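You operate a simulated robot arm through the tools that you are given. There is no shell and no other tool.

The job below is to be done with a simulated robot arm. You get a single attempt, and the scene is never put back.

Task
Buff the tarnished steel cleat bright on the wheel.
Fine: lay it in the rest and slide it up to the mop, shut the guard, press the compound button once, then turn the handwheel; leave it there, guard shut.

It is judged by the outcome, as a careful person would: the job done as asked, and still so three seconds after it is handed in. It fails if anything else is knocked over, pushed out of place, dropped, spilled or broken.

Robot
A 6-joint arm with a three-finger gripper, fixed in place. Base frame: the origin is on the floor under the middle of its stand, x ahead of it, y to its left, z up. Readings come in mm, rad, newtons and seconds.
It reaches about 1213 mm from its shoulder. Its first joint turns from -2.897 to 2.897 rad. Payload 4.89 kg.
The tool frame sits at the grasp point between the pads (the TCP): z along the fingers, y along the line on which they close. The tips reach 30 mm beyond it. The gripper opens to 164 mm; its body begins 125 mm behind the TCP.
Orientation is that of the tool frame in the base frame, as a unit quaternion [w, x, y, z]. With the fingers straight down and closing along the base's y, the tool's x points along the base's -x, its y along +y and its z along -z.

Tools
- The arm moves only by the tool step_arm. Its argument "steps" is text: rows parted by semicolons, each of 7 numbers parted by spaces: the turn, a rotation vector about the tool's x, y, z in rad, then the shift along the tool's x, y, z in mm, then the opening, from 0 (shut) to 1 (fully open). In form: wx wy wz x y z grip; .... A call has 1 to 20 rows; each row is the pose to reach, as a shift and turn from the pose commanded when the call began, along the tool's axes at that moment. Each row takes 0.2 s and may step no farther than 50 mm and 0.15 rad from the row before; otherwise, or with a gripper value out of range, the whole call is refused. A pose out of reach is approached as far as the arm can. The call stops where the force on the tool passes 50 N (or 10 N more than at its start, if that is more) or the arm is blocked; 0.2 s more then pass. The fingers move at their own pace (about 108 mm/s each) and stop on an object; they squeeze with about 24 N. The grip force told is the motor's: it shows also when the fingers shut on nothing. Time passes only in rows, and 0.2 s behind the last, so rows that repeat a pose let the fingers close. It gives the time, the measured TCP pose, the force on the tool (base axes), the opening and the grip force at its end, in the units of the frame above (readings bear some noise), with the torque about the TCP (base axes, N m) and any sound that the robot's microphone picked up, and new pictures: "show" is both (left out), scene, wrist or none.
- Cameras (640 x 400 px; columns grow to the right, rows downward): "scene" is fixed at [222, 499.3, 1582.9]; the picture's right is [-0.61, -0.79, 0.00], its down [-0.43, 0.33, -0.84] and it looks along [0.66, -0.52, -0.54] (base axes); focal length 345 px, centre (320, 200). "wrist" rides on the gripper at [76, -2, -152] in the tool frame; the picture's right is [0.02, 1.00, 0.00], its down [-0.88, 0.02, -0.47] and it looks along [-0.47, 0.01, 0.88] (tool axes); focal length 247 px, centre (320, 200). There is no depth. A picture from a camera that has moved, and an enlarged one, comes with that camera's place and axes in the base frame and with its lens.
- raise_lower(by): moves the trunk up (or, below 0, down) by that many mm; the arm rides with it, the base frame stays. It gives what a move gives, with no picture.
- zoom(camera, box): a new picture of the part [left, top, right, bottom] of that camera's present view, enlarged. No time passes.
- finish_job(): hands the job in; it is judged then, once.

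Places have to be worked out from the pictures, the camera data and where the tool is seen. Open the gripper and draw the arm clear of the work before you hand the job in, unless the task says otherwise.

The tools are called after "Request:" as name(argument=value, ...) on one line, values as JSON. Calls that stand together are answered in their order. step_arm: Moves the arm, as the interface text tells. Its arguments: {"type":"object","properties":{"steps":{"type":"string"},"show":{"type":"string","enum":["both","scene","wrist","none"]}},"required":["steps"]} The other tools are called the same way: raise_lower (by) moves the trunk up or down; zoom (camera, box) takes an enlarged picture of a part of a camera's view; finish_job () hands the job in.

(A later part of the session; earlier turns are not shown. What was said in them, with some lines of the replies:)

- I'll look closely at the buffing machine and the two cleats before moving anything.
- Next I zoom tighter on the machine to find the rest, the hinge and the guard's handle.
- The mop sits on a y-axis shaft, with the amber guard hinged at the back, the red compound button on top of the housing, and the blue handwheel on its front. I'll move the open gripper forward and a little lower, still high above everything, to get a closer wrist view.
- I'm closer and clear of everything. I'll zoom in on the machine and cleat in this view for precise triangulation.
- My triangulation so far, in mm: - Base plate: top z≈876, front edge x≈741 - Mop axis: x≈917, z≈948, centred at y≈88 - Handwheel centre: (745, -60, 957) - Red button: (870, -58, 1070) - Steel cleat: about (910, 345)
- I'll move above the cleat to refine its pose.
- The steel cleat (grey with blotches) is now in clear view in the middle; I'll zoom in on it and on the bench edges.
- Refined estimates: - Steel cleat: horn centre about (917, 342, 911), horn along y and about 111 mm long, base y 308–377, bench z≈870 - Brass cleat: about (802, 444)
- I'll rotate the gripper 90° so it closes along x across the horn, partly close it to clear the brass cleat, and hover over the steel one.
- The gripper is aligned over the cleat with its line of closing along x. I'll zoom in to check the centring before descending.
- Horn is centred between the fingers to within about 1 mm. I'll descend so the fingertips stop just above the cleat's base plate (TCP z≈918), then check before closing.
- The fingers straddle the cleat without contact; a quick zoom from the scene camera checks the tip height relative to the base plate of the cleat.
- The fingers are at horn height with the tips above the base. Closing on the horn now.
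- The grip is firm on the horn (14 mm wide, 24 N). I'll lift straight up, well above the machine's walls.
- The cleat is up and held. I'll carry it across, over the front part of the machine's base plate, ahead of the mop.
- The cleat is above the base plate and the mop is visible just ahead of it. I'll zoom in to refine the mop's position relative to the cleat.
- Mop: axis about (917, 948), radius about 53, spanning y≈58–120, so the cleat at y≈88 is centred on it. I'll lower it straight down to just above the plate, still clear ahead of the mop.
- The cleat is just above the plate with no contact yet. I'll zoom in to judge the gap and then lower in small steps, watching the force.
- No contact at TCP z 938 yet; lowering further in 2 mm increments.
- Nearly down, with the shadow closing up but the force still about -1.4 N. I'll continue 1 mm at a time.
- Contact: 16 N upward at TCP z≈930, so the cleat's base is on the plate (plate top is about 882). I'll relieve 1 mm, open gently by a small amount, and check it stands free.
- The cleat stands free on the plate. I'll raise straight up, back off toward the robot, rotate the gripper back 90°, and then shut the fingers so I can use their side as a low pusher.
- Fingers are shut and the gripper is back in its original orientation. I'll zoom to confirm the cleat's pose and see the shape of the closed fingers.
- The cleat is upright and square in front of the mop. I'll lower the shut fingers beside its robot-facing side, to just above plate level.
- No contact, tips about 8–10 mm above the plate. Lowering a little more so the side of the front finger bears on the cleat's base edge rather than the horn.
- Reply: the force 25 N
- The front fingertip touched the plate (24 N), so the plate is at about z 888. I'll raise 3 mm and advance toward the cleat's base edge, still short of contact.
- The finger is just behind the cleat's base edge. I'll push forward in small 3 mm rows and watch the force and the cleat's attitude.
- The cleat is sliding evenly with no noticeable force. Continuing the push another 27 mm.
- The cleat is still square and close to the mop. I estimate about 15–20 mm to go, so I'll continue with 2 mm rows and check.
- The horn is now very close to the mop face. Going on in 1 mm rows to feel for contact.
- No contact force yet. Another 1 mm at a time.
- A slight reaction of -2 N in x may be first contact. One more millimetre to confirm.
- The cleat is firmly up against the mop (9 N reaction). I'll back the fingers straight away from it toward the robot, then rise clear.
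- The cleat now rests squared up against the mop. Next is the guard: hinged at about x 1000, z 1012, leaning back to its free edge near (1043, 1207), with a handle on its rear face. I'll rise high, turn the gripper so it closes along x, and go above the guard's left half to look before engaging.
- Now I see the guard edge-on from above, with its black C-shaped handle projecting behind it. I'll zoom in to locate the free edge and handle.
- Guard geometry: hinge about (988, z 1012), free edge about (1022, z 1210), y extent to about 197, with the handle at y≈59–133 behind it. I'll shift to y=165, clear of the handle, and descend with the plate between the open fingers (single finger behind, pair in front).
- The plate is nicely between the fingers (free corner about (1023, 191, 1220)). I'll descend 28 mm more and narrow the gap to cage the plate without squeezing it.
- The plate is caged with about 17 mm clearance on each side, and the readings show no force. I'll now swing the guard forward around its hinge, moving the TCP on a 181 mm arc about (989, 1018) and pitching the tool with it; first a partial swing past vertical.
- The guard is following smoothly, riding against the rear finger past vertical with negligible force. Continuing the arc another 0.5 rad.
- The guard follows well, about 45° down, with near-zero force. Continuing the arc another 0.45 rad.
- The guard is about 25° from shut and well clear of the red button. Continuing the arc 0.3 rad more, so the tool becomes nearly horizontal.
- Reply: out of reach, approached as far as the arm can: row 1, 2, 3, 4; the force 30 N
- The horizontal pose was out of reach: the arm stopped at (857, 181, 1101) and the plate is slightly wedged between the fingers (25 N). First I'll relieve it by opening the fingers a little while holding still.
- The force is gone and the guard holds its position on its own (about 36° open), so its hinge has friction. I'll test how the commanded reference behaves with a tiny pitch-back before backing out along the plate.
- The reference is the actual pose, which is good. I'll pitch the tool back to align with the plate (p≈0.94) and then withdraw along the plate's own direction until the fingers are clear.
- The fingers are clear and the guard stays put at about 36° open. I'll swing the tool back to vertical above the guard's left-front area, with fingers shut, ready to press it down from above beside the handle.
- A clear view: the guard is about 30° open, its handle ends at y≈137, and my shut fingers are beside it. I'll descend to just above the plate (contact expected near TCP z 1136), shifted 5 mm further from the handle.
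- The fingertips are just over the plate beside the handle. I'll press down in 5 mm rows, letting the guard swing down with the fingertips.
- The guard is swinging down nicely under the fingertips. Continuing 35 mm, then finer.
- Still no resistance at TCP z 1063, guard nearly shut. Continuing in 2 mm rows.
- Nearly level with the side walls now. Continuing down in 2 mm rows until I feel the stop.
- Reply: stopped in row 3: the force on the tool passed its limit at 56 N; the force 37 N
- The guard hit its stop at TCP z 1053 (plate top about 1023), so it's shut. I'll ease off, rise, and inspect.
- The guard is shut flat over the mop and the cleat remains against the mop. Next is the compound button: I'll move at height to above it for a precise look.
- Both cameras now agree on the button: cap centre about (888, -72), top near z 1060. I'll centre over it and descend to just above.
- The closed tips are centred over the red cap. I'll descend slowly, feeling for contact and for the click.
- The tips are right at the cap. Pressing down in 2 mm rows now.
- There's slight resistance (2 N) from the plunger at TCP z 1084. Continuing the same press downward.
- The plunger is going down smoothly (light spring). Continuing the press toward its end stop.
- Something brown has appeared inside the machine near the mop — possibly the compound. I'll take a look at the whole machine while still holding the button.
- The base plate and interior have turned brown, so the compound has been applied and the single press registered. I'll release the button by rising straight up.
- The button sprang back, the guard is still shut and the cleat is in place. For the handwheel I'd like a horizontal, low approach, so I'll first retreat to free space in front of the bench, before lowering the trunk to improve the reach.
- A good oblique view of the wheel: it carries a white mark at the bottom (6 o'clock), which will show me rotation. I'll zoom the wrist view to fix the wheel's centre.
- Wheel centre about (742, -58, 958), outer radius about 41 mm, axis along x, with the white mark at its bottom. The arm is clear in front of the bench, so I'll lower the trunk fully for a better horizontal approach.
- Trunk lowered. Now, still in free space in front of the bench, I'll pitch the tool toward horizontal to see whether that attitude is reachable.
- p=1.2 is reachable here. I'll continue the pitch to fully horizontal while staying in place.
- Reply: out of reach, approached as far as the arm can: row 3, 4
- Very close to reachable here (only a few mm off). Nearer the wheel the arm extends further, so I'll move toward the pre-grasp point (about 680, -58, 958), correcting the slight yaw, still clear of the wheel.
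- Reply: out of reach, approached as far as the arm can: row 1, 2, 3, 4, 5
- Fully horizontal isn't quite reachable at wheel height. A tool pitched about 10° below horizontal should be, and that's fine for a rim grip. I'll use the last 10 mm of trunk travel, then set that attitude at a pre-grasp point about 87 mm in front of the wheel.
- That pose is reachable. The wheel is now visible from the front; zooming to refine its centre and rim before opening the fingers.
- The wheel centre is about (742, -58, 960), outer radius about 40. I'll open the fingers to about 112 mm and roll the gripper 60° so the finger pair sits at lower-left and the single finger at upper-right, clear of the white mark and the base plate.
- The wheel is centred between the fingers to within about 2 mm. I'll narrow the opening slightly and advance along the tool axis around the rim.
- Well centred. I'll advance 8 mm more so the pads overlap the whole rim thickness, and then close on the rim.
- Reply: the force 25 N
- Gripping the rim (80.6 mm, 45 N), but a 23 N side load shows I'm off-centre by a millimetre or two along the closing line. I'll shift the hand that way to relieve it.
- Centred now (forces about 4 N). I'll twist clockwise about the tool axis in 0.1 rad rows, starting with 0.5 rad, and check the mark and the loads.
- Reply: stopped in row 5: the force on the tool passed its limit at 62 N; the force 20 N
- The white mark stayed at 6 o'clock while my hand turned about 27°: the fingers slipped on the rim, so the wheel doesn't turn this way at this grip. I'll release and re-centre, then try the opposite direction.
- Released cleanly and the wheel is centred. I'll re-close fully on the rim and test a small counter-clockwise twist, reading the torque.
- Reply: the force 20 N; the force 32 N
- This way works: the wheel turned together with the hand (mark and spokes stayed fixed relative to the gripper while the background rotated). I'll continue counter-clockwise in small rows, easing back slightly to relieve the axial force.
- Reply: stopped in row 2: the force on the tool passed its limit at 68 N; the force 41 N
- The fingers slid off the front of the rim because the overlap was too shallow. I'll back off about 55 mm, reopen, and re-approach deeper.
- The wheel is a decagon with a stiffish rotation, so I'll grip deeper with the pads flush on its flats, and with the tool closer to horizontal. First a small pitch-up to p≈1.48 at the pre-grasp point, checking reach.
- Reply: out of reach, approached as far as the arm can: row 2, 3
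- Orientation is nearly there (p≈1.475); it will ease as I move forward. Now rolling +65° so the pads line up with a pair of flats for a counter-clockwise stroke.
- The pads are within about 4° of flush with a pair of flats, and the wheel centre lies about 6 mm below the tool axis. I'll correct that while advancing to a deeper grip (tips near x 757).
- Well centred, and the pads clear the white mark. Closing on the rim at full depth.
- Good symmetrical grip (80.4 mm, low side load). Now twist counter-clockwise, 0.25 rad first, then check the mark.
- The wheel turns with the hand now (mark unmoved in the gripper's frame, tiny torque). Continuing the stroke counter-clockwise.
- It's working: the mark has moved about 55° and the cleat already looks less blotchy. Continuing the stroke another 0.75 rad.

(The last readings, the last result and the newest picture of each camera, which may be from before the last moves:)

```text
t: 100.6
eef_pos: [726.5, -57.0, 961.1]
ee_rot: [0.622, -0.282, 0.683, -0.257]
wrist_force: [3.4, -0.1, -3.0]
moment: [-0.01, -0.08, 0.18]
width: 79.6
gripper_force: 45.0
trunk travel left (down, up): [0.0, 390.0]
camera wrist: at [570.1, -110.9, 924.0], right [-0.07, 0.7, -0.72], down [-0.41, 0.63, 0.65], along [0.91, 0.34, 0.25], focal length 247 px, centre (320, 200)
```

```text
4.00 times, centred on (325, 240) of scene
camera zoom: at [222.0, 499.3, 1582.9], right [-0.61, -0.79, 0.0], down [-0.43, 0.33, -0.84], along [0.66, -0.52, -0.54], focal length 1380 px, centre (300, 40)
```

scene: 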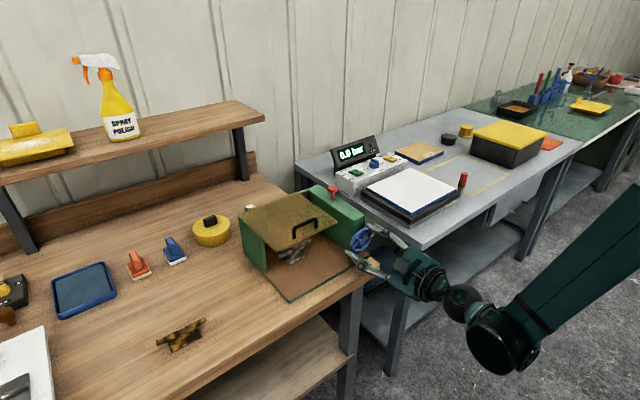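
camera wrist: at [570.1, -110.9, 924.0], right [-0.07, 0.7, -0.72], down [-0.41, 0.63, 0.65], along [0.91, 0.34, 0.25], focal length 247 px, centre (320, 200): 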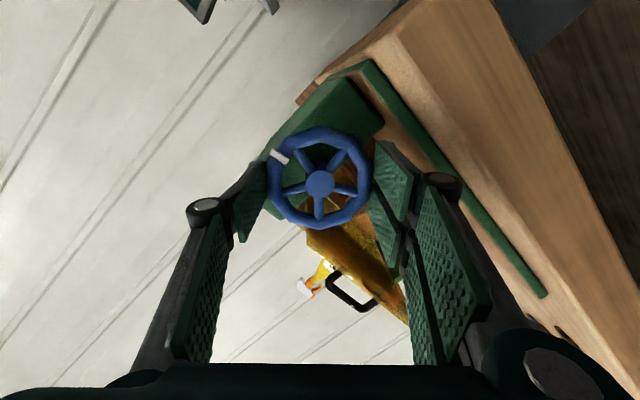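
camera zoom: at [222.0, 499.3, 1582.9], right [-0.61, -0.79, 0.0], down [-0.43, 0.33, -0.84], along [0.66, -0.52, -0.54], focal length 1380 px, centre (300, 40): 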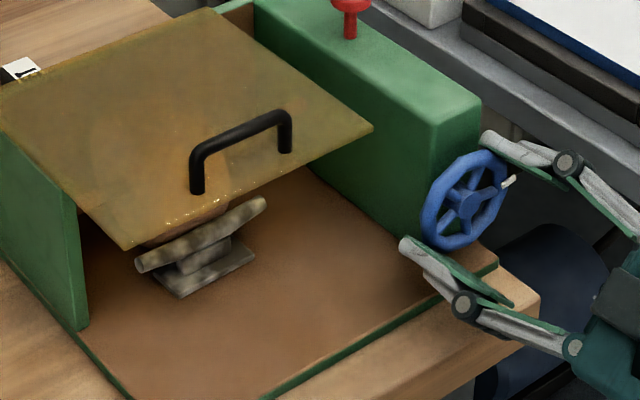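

About 97° turned so far, all smooth, and the cleat is visibly cleaner. I'll open, back off 30 mm, roll the hand back 108° to the next pair of flats, and take another stroke.

Request:
step_arm(steps="0 0 0 0 0 0 0.53; 0 0 0 0 0 0 0.57; 0 0 0 0 0 -10 0.57; 0 0 0 0 0 -20 0.57; 0 0 0 0 0 -30 0.57; 0 0 0.145 0 0 -30 0.57; 0 0 0.29 0 0 -30 0.57; 0 0 0.435 0 0 -30 0.57; 0 0 0.58 0 0 -30 0.57; 0 0 0.725 0 0 -30 0.57; 0 0 0.87 0 0 -30 0.57; 0 0 1.015 0 0 -30 0.57; 0 0 1.16 0 0 -30 0.57; 0 0 1.305 0 0 -30 0.57; 0 0 1.45 0 0 -30 0.57; 0 0 1.595 0 0 -30 0.57; 0 0 1.74 0 0 -30 0.57; 0 0 1.885 0 0 -30 0.57; 0 0 1.885 0 0 -30 0.57", show="wrist")

Request:
zoom(camera="wrist", box=[200, 80, 440, 250])

Request:
zoom(camera="scene", box=[245, 190, 405, 290])

```text
t: 104.6
eef_pos: [695.9, -56.7, 964.5]
ee_rot: [0.572, 0.389, 0.63, 0.353]
wrist_force: [-0.7, 0.2, 0.8]
moment: [-0.01, -0.03, -0.03]
width: 93.6
gripper_force: 0.0
trunk travel left (down, up): [0.0, 390.0]
camera wrist: at [542.0, 11.5, 945.7], right [0.08, 0.47, 0.88], down [-0.43, -0.78, 0.45], along [0.9, -0.42, 0.14], focal length 247 px, centre (320, 200)
```

wrist: 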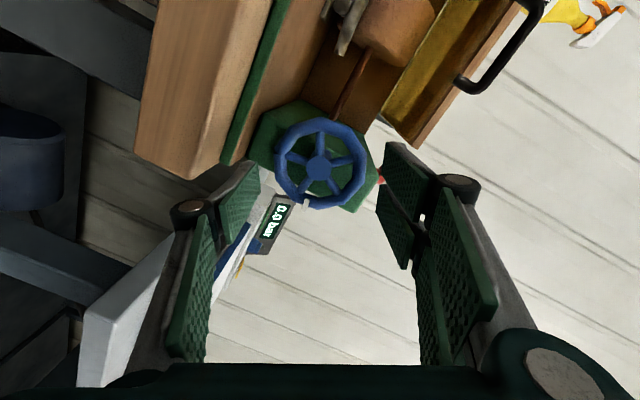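

```text
2.35 times, centred on (320, 165) of wrist
camera zoom: at [542.0, 11.5, 945.7], right [0.08, 0.47, 0.88], down [-0.43, -0.78, 0.45], along [0.9, -0.42, 0.14], focal length 581 px, centre (320, 282)
```

zoom: 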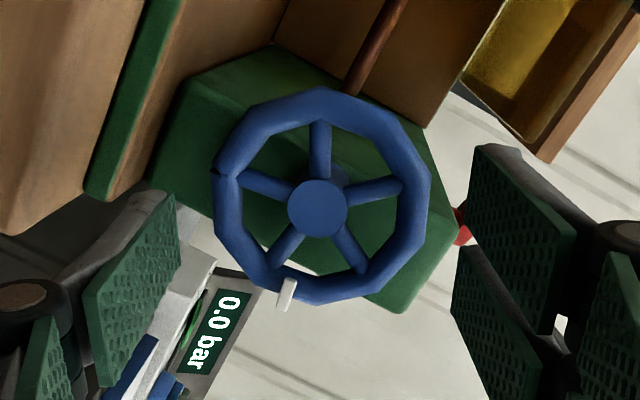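

```text
4.00 times, centred on (325, 240) of scene
camera zoom: at [222.0, 499.3, 1582.9], right [-0.61, -0.79, 0.0], down [-0.43, 0.33, -0.84], along [0.66, -0.52, -0.54], focal length 1380 px, centre (300, 40)
```

zoom: 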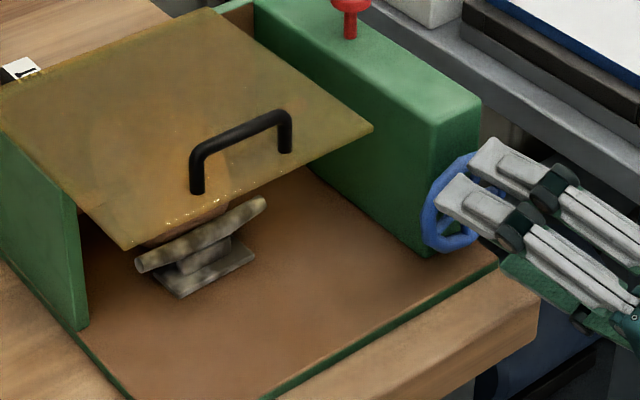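

The mark is now about 107° round from the jaws' line and clear of the pads. Advancing back to the same depth and closing.

Request:
step_arm(steps="0 0 0 0 0 10 0.57; 0 0 0 0 0 20 0.57; 0 0 0 0 0 30 0.57; 0 0 0 0 0 30 0.5; 0 0 0 0 0 30 0.3; 0 0 0 0 0 30 0; 0 0 0 0 0 30 0; 0 0 0 0 0 30 0", show="wrist")

```text
t: 106.4
eef_pos: [725.5, -57.1, 962.0]
ee_rot: [0.573, 0.387, 0.63, 0.354]
wrist_force: [4.2, 7.2, 14.5]
moment: [0.04, -0.02, 0.27]
width: 79.5
gripper_force: 45.6
trunk travel left (down, up): [0.0, 390.0]
camera wrist: at [571.2, 11.6, 941.5], right [0.08, 0.47, 0.88], down [-0.43, -0.78, 0.45], along [0.9, -0.42, 0.14], focal length 247 px, centre (320, 200)
```

wrist: 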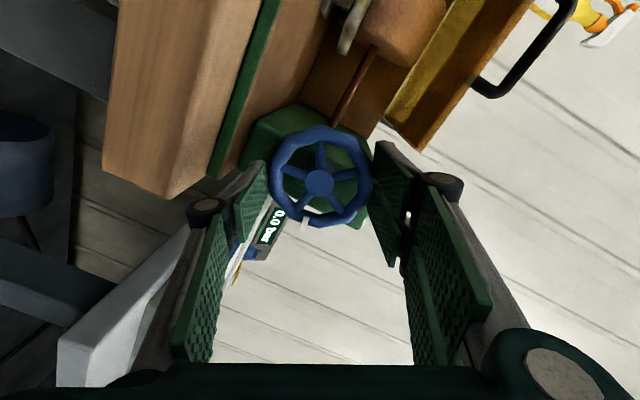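

Good grip; the 16 N side load says shift about 1 mm along the closing line. Then I'll run the full counter-clockwise stroke.

Request:
step_arm(steps="0 0 0 0 0.9 0 0; 0 0 -0.1 0 0.9 0 0; 0 0 -0.2 0 0.7 0 0; 0 0 -0.3 0 0.5 0 0; 0 0 -0.4 0 0.3 0 0; 0 0 -0.5 0 0 0 0; 0 0 -0.6 0 0 0 0; 0 0 -0.7 0 0 0 0; 0 0 -0.8 0 0 0 0; 0 0 -0.9 0 0 0 0; 0 0 -1 0 0 0 0; 0 0 -1.1 0 0 0 0; 0 0 -1.2 0 0 0 0; 0 0 -1.3 0 0 0 0; 0 0 -1.4 0 0 0 0; 0 0 -1.5 0 0 0 0; 0 0 -1.6 0 0 0 0; 0 0 -1.7 0 0 0 0; 0 0 -1.8 0 0 0 0; 0 0 -1.885 0 0 0 0", show="both")

Request:
zoom(camera="wrist", box=[200, 80, 440, 250])

Request:
zoom(camera="scene", box=[245, 190, 405, 290])

```text
t: 110.6
eef_pos: [725.9, -56.3, 961.7]
ee_rot: [0.622, -0.282, 0.684, -0.256]
wrist_force: [5.7, -1.4, -1.4]
moment: [0.0, -0.07, -0.77]
width: 79.8
gripper_force: 45.1
trunk travel left (down, up): [0.0, 390.0]
camera wrist: at [570.1, -110.7, 924.2], right [-0.07, 0.69, -0.72], down [-0.41, 0.63, 0.65], along [0.91, 0.34, 0.25], focal length 247 px, centre (320, 200)
```

scene: 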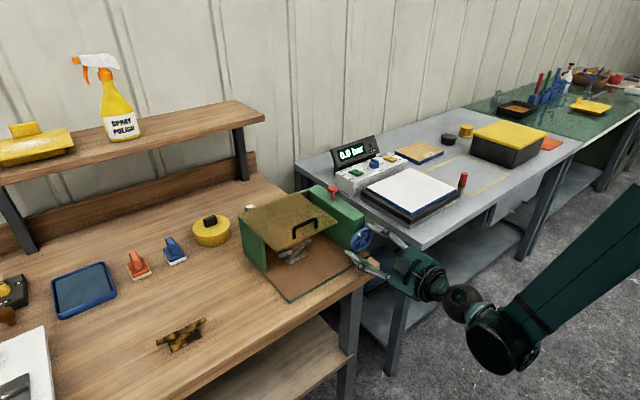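
wrist: 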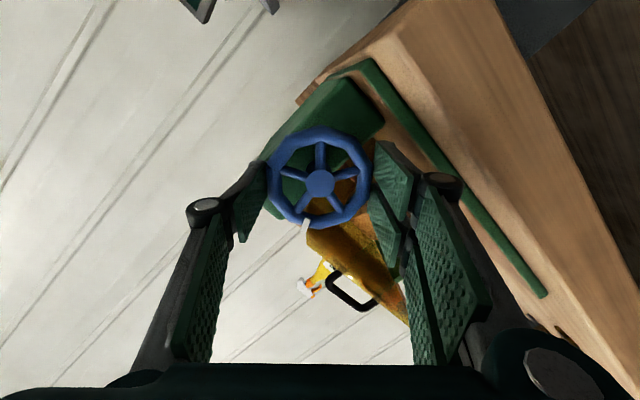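

```text
2.35 times, centred on (320, 165) of wrist
camera zoom: at [570.1, -110.7, 924.2], right [-0.07, 0.69, -0.72], down [-0.41, 0.63, 0.65], along [0.91, 0.34, 0.25], focal length 581 px, centre (320, 282)
```

zoom: 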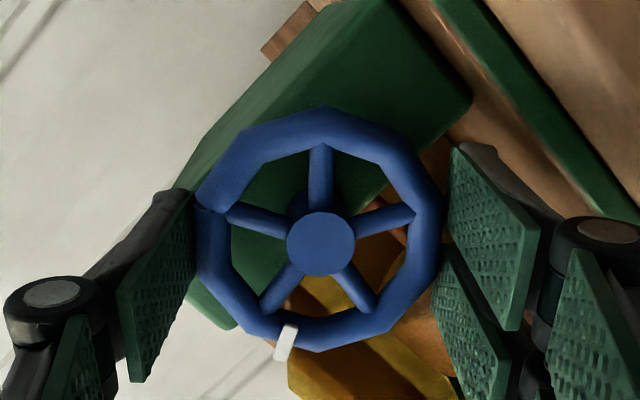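

```text
4.00 times, centred on (325, 240) of scene
camera zoom: at [222.0, 499.3, 1582.9], right [-0.61, -0.79, 0.0], down [-0.43, 0.33, -0.84], along [0.66, -0.52, -0.54], focal length 1380 px, centre (300, 40)
```

zoom: 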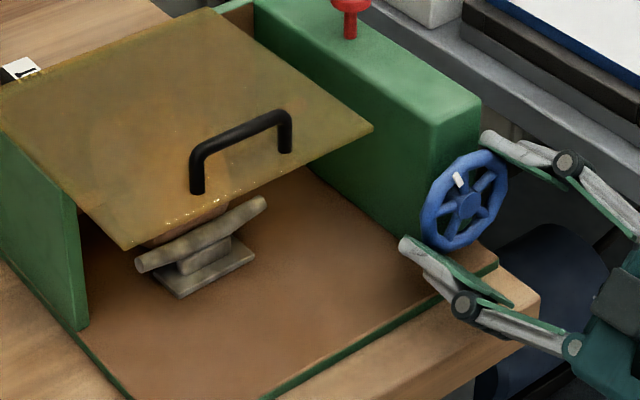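

About 205° turned, and the cleat's blotches are nearly gone. Let me check it closely.

Request:
zoom(camera="scene", box=[270, 230, 320, 270])

```text
10.00 times, centred on (295, 250) of scene
camera zoom: at [222.0, 499.3, 1582.9], right [-0.61, -0.79, 0.0], down [-0.43, 0.33, -0.84], along [0.66, -0.52, -0.54], focal length 3450 px, centre (570, -300)
```

zoom: 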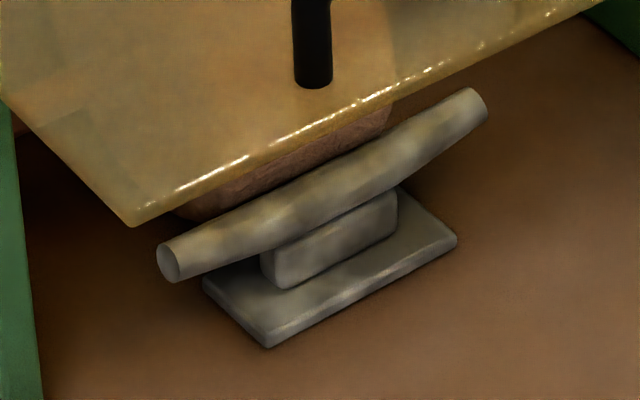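

Still faint blotches, so more turning is needed. The mark is now near the top, so I'll take a short intermediate stroke: open, back off, roll +36° to the adjacent flats, re-approach and close.

Request:
step_arm(steps="0 0 0 0 0 0 0.53; 0 0 0 0 0 0 0.57; 0 0 0 0 0 -10 0.57; 0 0 0 0 0 -20 0.57; 0 0 0 0 0 -30 0.57; 0 0 0.13 0 0 -30 0.57; 0 0 0.26 0 0 -30 0.57; 0 0 0.39 0 0 -30 0.57; 0 0 0.52 0 0 -30 0.57; 0 0 0.628 0 0 -30 0.57; 0 0 0.628 0 0 -30 0.57", show="wrist")

Request:
zoom(camera="wrist", box=[200, 80, 440, 250])

```text
t: 113.0
eef_pos: [695.7, -56.3, 965.8]
ee_rot: [0.671, -0.055, 0.738, -0.05]
wrist_force: [1.0, -0.3, -0.4]
moment: [0.0, -0.02, -0.01]
width: 93.5
gripper_force: 0.0
trunk travel left (down, up): [0.0, 390.0]
camera wrist: at [538.1, -68.9, 906.3], right [-0.02, 0.99, -0.17], down [-0.39, 0.15, 0.91], along [0.92, 0.08, 0.38], focal length 247 px, centre (320, 200)
```

wrist: 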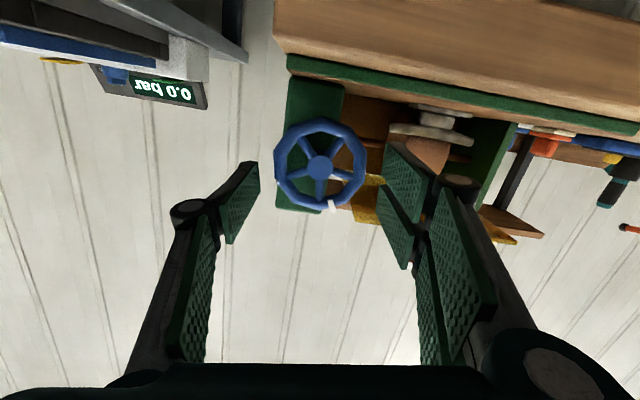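

```text
2.35 times, centred on (320, 165) of wrist
camera zoom: at [538.1, -68.9, 906.3], right [-0.02, 0.99, -0.17], down [-0.39, 0.15, 0.91], along [0.92, 0.08, 0.38], focal length 581 px, centre (320, 282)
```

zoom: 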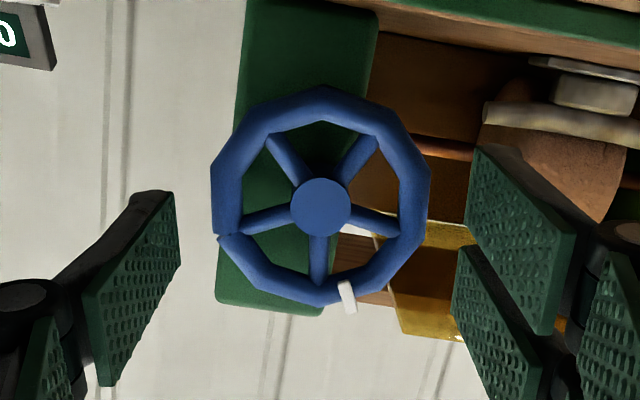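

The mark is well clear of the pads. Advancing, closing, and making the short counter-clockwise stroke to α≈-50°.

Request:
step_arm(steps="0 0 0 0 0 10 0.57; 0 0 0 0 0 20 0.57; 0 0 0 0 0 30 0.57; 0 0 0 0 0 30 0.5; 0 0 0 0 0 30 0.3; 0 0 0 0 0 30 0; 0 0 0 0 0 30 0; 0 0 0 0 0 30 0", show="none")

Request:
step_arm(steps="0 0 -0.1 0 0 0 0; 0 0 -0.2 0 0 0 0; 0 0 -0.3 0 0 0 0; 0 0 -0.4 0 0 0 0; 0 0 -0.5 0 0 0 0; 0 0 -0.6 0 0 0 0; 0 0 -0.68 0 0 0 0; 0 0 -0.72 0 0 0 0; 0 0 -0.72 0 0 0 0", show="wrist")

Request:
zoom(camera="wrist", box=[200, 80, 440, 250])

Request:
zoom(camera="scene", box=[245, 190, 405, 290])

```text
t: 114.8
eef_pos: [725.7, -56.9, 961.3]
ee_rot: [0.671, -0.057, 0.737, -0.051]
wrist_force: [-0.6, 0.4, 4.0]
moment: [-0.01, 0.0, 0.06]
width: 79.8
gripper_force: 44.9
trunk travel left (down, up): [0.0, 390.0]
```

```text
t: 116.8
eef_pos: [726.9, -56.4, 962.1]
ee_rot: [0.61, -0.312, 0.67, -0.284]
wrist_force: [-0.4, 0.2, -6.0]
moment: [-0.03, 0.0, 0.12]
width: 79.6
gripper_force: 45.0
trunk travel left (down, up): [0.0, 390.0]
camera wrist: at [570.4, -115.4, 929.4], right [-0.07, 0.63, -0.78], down [-0.42, 0.69, 0.59], along [0.9, 0.37, 0.21], focal length 247 px, centre (320, 200)
```

wrist: 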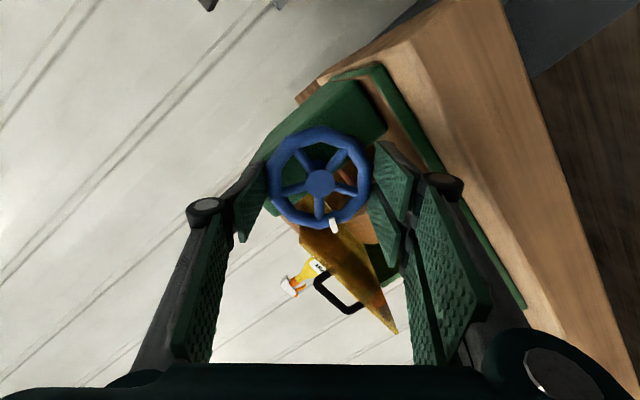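

```text
2.35 times, centred on (320, 165) of wrist
camera zoom: at [570.4, -115.4, 929.4], right [-0.07, 0.63, -0.78], down [-0.42, 0.69, 0.59], along [0.9, 0.37, 0.21], focal length 581 px, centre (320, 282)
```

zoom: 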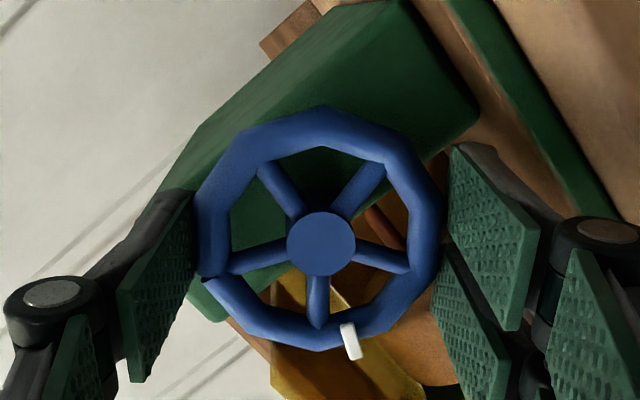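

```text
4.00 times, centred on (325, 240) of scene
camera zoom: at [222.0, 499.3, 1582.9], right [-0.61, -0.79, 0.0], down [-0.43, 0.33, -0.84], along [0.66, -0.52, -0.54], focal length 1380 px, centre (300, 40)
```

zoom: 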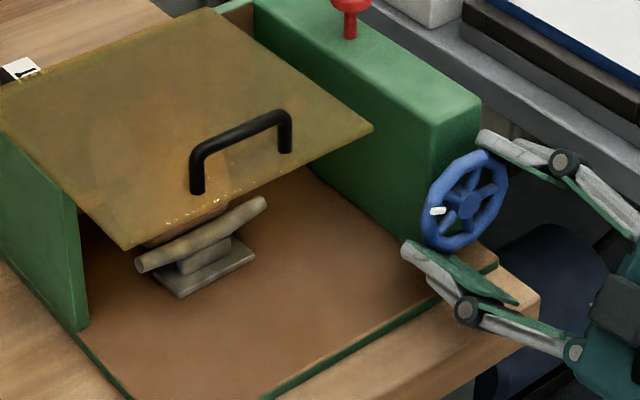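

Turned about 246° in total; the cleat is nearly uniform. Next regrip: open, back off, and roll +144° (the flats repeat every 36°), which also keeps the mark clear of the pads.

Request:
step_arm(steps="0 0 0 0 0 0 0.53; 0 0 0 0 0 0 0.57; 0 0 0 0 0 -10 0.57; 0 0 0 0 0 -20 0.57; 0 0 0 0 0 -30 0.57; 0 0 0.145 0 0 -30 0.57; 0 0 0.29 0 0 -30 0.57; 0 0 0.435 0 0 -30 0.57; 0 0 0.58 0 0 -30 0.57; 0 0 0.725 0 0 -30 0.57; 0 0 0.87 0 0 -30 0.57; 0 0 1.015 0 0 -30 0.57; 0 0 1.16 0 0 -30 0.57; 0 0 1.305 0 0 -30 0.57; 0 0 1.45 0 0 -30 0.57; 0 0 1.595 0 0 -30 0.57; 0 0 1.74 0 0 -30 0.57; 0 0 1.885 0 0 -30 0.57; 0 0 2.01 0 0 -30 0.57; 0 0 2.01 0 0 -30 0.57", show="none")

Request:
step_arm(steps="0 0 0.13 0 0 0 0.57; 0 0 0.26 0 0 0 0.57; 0 0 0.39 0 0 0 0.57; 0 0 0.503 0 0 0 0.57; 0 0 0.503 0 0 0 0.57", show="wrist")

Request:
zoom(camera="wrist", box=[200, 80, 440, 250])

```text
t: 121.0
eef_pos: [696.3, -58.0, 965.6]
ee_rot: [0.566, 0.399, 0.624, 0.362]
wrist_force: [0.1, 0.4, 0.1]
moment: [-0.01, -0.01, 0.02]
width: 93.5
gripper_force: 0.1
trunk travel left (down, up): [0.0, 390.0]
```

```text
t: 122.2
eef_pos: [695.8, -57.1, 966.3]
ee_rot: [0.459, 0.541, 0.504, 0.492]
wrist_force: [0.1, 0.5, 0.0]
moment: [0.02, -0.04, 0.03]
width: 93.7
gripper_force: 0.0
trunk travel left (down, up): [0.0, 390.0]
camera wrist: at [545.6, 20.3, 985.1], right [0.1, -0.05, 0.99], down [-0.47, -0.88, 0.0], along [0.88, -0.47, -0.11], focal length 247 px, centre (320, 200)
```

wrist: 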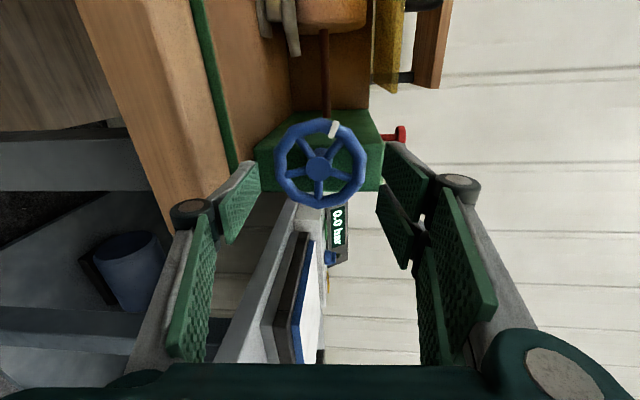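

```text
2.35 times, centred on (320, 165) of wrist
camera zoom: at [545.6, 20.3, 985.1], right [0.1, -0.05, 0.99], down [-0.47, -0.88, 0.0], along [0.88, -0.47, -0.11], focal length 581 px, centre (320, 282)
```

zoom: 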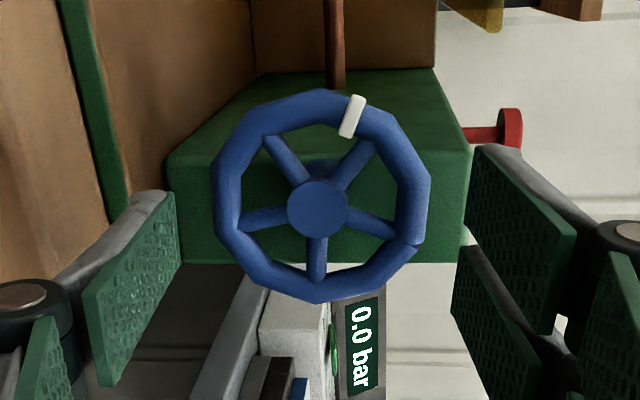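

All clear: single finger below, pair above, mark out of the way. Advancing and closing.

Request:
step_arm(steps="0 0 0 0 0 10 0.55; 0 0 0 0 0 20 0.55; 0 0 0 0 0 30 0.55; 0 0 0 0 0 30 0.5; 0 0 0 0 0 30 0.3; 0 0 0 0 0 30 0; 0 0 0 0 0 30 0; 0 0 0 0 0 30 0", show="none")

```text
t: 124.0
eef_pos: [725.4, -56.7, 960.3]
ee_rot: [0.46, 0.54, 0.504, 0.493]
wrist_force: [6.1, 0.9, 20.8]
moment: [0.02, -0.09, 0.05]
width: 79.3
gripper_force: 44.8
trunk travel left (down, up): [0.0, 390.0]
```

Gripped; a 21 N vertical load means the wheel centre is about 1 mm higher than my axis. I'll correct that and run the stroke counter-clockwise.

Request:
step_arm(steps="0 0 0 0 1.2 0 0; 0 0 -0.1 0 1.2 0 0; 0 0 -0.2 0 1.2 0 0; 0 0 -0.3 0 1.2 0 0; 0 0 -0.4 0 1.1 0 0; 0 0 -0.5 0 1 0 0; 0 0 -0.6 0 1 0 0; 0 0 -0.7 0 1 0 0; 0 0 -0.8 0 1 0 0; 0 0 -0.9 0 1 0 0; 0 0 -1 0 0.8 0 0; 0 0 -1.1 0 0.8 0 0; 0 0 -1.2 0 0.6 0 0; 0 0 -1.3 0 0.6 0 0; 0 0 -1.4 0 0.4 0 0; 0 0 -1.4 0 0.4 0 0", show="wrist")

Request:
zoom(camera="scene", box=[245, 190, 405, 290])

```text
t: 127.4
eef_pos: [727.3, -56.8, 961.3]
ee_rot: [0.669, 0.087, 0.734, 0.082]
wrist_force: [11.2, 2.9, 17.5]
moment: [0.01, -0.55, 0.12]
width: 79.8
gripper_force: 45.2
trunk travel left (down, up): [0.0, 390.0]
camera wrist: at [568.0, -39.4, 903.4], right [0.02, 0.98, 0.22], down [-0.39, -0.19, 0.9], along [0.92, -0.1, 0.38], focal length 247 px, centre (320, 200)
```

wrist: 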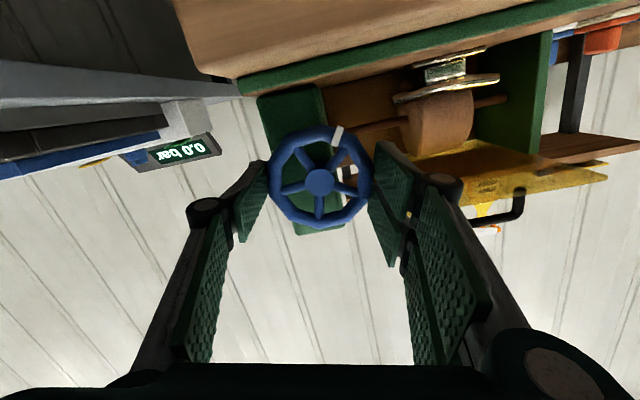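

```text
4.00 times, centred on (325, 240) of scene
camera zoom: at [222.0, 499.3, 1582.9], right [-0.61, -0.79, 0.0], down [-0.43, 0.33, -0.84], along [0.66, -0.52, -0.54], focal length 1380 px, centre (300, 40)
```

zoom: 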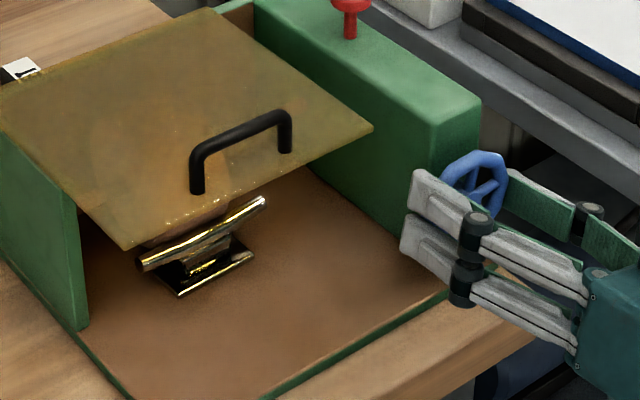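

The cleat has turned mirror-bright after about 325° of turning. That's the job done, so I'll stop turning, open the fingers, and withdraw straight back.

Request:
step_arm(steps="0 0 0 0 0 0 0.53; 0 0 0 0 0 0 0.58; 0 0 0 0 0 0 0.58; 0 0 0 0 0 -15 0.58; 0 0 0 0 0 -30 0.58; 0 0 0 0 0 -45 0.58; 0 0 0 0 0 -45 0.58", show="both")

Request:
zoom(camera="scene", box=[265, 225, 325, 275])

Request:
zoom(camera="wrist", box=[200, 40, 560, 250])

```text
t: 129.0
eef_pos: [682.5, -56.3, 969.3]
ee_rot: [0.667, 0.088, 0.735, 0.082]
wrist_force: [0.4, -0.1, -0.5]
moment: [0.0, 0.0, 0.05]
width: 95.2
gripper_force: 0.0
trunk travel left (down, up): [0.0, 390.0]
camera wrist: at [523.7, -39.2, 910.5], right [0.02, 0.98, 0.22], down [-0.39, -0.19, 0.9], along [0.92, -0.1, 0.37], focal length 247 px, centre (320, 200)
```

scene: 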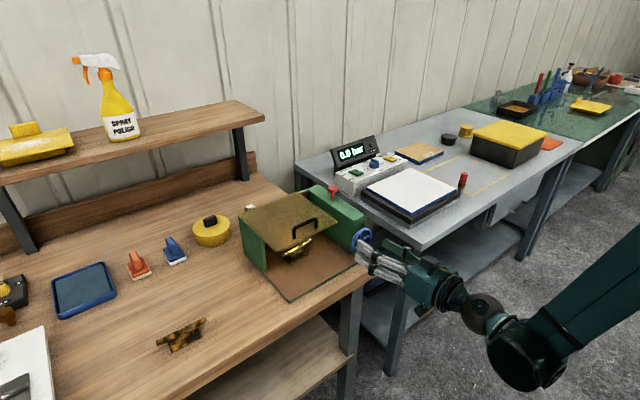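
wrist: 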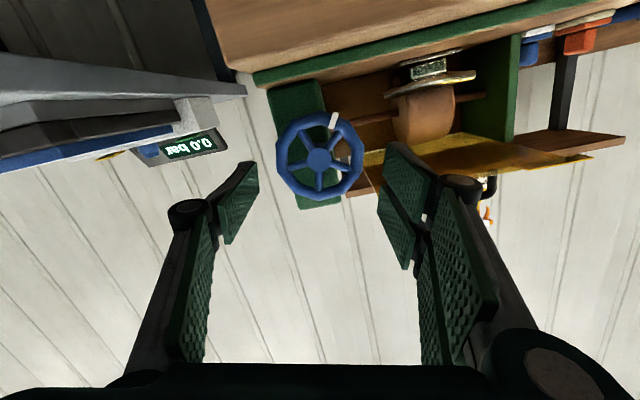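

```text
8.00 times, centred on (295, 250) of scene
camera zoom: at [222.0, 499.3, 1582.9], right [-0.61, -0.79, 0.0], down [-0.43, 0.33, -0.84], along [0.66, -0.52, -0.54], focal length 2760 px, centre (520, -200)
```

zoom: 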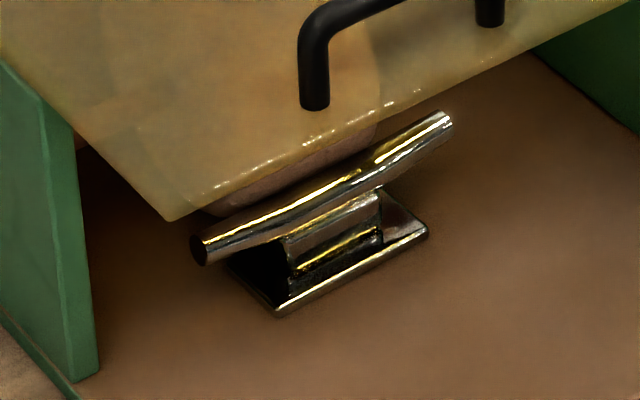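

```text
1.78 times, centred on (380, 145) of wrist
camera zoom: at [523.7, -39.2, 910.5], right [0.02, 0.98, 0.22], down [-0.39, -0.19, 0.9], along [0.92, -0.1, 0.37], focal length 439 px, centre (213, 298)
```

zoom: 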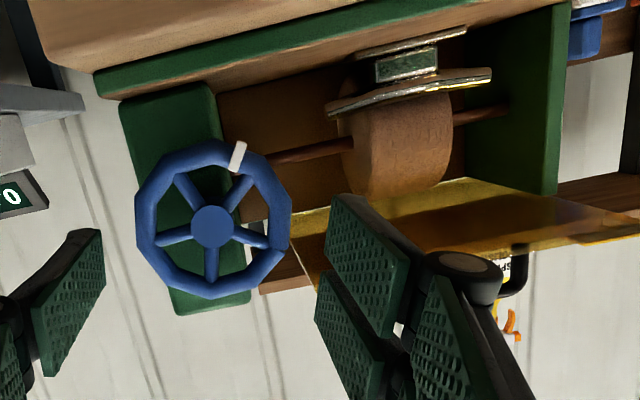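

The cleat is mirror-bright and still against the mop, with the guard shut. My fingertips are 20+ mm in front of the wheel, so raising the trunk lifts the whole arm straight up and clear.

Request:
raise_lower(by=200)

```text
t: 131.2
eef_pos: [683.0, -56.4, 1168.9]
ee_rot: [0.667, 0.089, 0.735, 0.081]
wrist_force: [0.1, 0.5, 0.4]
moment: [0.02, 0.02, 0.0]
width: 95.1
gripper_force: 0.0
trunk travel left (down, up): [-200.0, 190.0]
```

Clear above everything. I'll draw the hand back toward the robot while pitching it down, open, and take a final look.

Request:
step_arm(steps="0.03 0.135 0 -8 2 -28 0.7; 0.06 0.27 0 -16 4 -56 0.8; 0.09 0.405 0 -24 6 -84 0.9; 0.12 0.54 0 -32 8 -112 1; 0.15 0.675 0 -40 9 -135 1; 0.15 0.675 0 -45 10 -154 1; 0.15 0.675 0 -45 10 -154 1", show="both")

Request:
zoom(camera="scene", box=[235, 170, 395, 295])

Request:
zoom(camera="scene", box=[0, 200, 280, 400])

```text
t: 132.8
eef_pos: [532.1, -59.5, 1229.1]
ee_rot: [0.378, 0.106, 0.918, 0.052]
wrist_force: [1.3, 0.1, -0.6]
moment: [0.02, 0.07, 0.03]
width: 164.2
gripper_force: 0.1
trunk travel left (down, up): [-200.0, 190.0]
camera wrist: at [372.9, -43.3, 1286.3], right [0.14, 0.98, 0.16], down [0.28, -0.19, 0.94], along [0.95, -0.09, -0.3], focal length 247 px, centre (320, 200)
```

scene: 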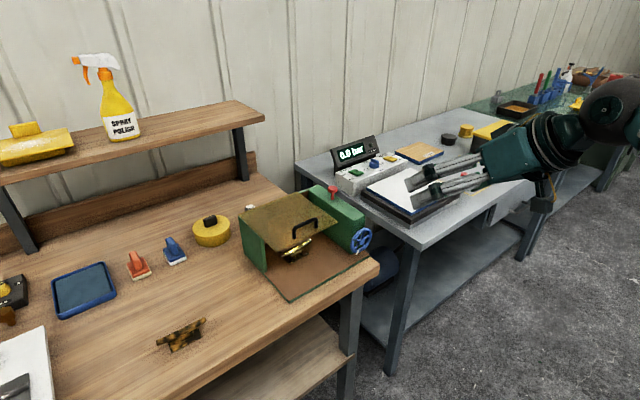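
wrist: 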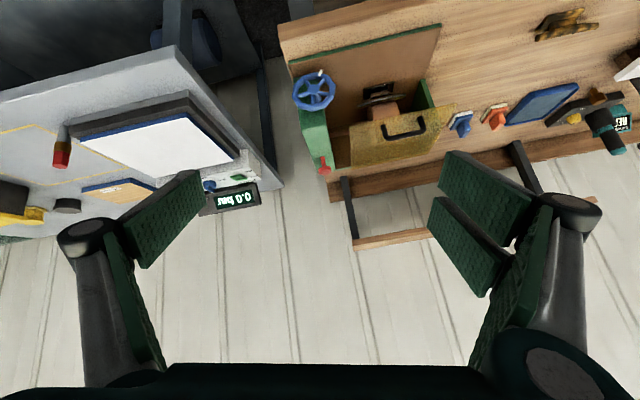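

```text
3.20 times, centred on (315, 232) of scene
camera zoom: at [222.0, 499.3, 1582.9], right [-0.61, -0.79, 0.0], down [-0.43, 0.33, -0.84], along [0.66, -0.52, -0.54], focal length 1104 px, centre (336, 96)
```

zoom: 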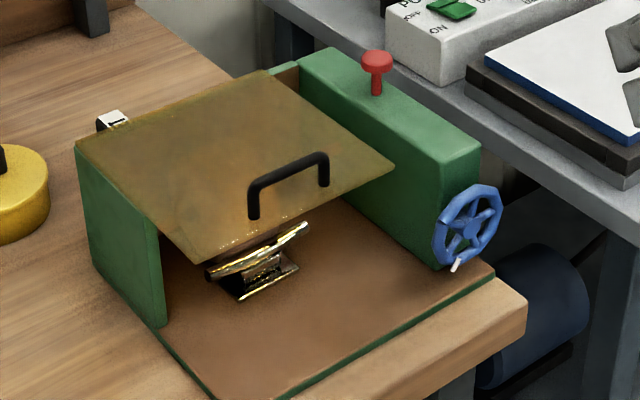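

```text
2.00 times, centred on (140, 300) of scene
camera zoom: at [222.0, 499.3, 1582.9], right [-0.61, -0.79, 0.0], down [-0.43, 0.33, -0.84], along [0.66, -0.52, -0.54], focal length 690 px, centre (680, 0)
```

zoom: 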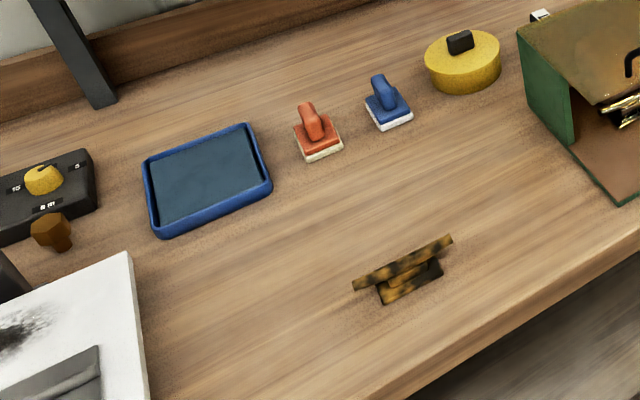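

The steel cleat is mirror-bright and resting against the mop. The guard is shut, the button has sprung back, and the brass cleat and the other items look undisturbed. The arm is clear with the gripper open, so I'm handing the job in.

Request:
finish_job()

```text
The job is handed in.
```

The steel cleat is buffed mirror-bright, and I've handed the job in. It is still in the machine against the mop, with the guard shut.

- **Placing:** I set the cleat upright on the machine's base plate and slid it up until it touched the mop. I saw no separate rest fitting, so I took the plate to be the rest.
- **Guard:** I swung it over and pressed it down until it met its stop. Partway through, the arm ran out of reach and the plate wedged lightly between the fingers. I backed out and pushed it shut from above instead.
- **Compound button:** I pressed it once. The base plate and the inside turned brown, which I took as the compound going on.
- **Handwheel:** I turned it about 325° counter-clockwise in four grips, stopping when the cleat went bright. Two early grips slipped on the rim without turning it noticeably.

In the last pictures, the brass cleat and everything else I could see on the benches looked undisturbed. I left the arm clear of the work with the gripper open.
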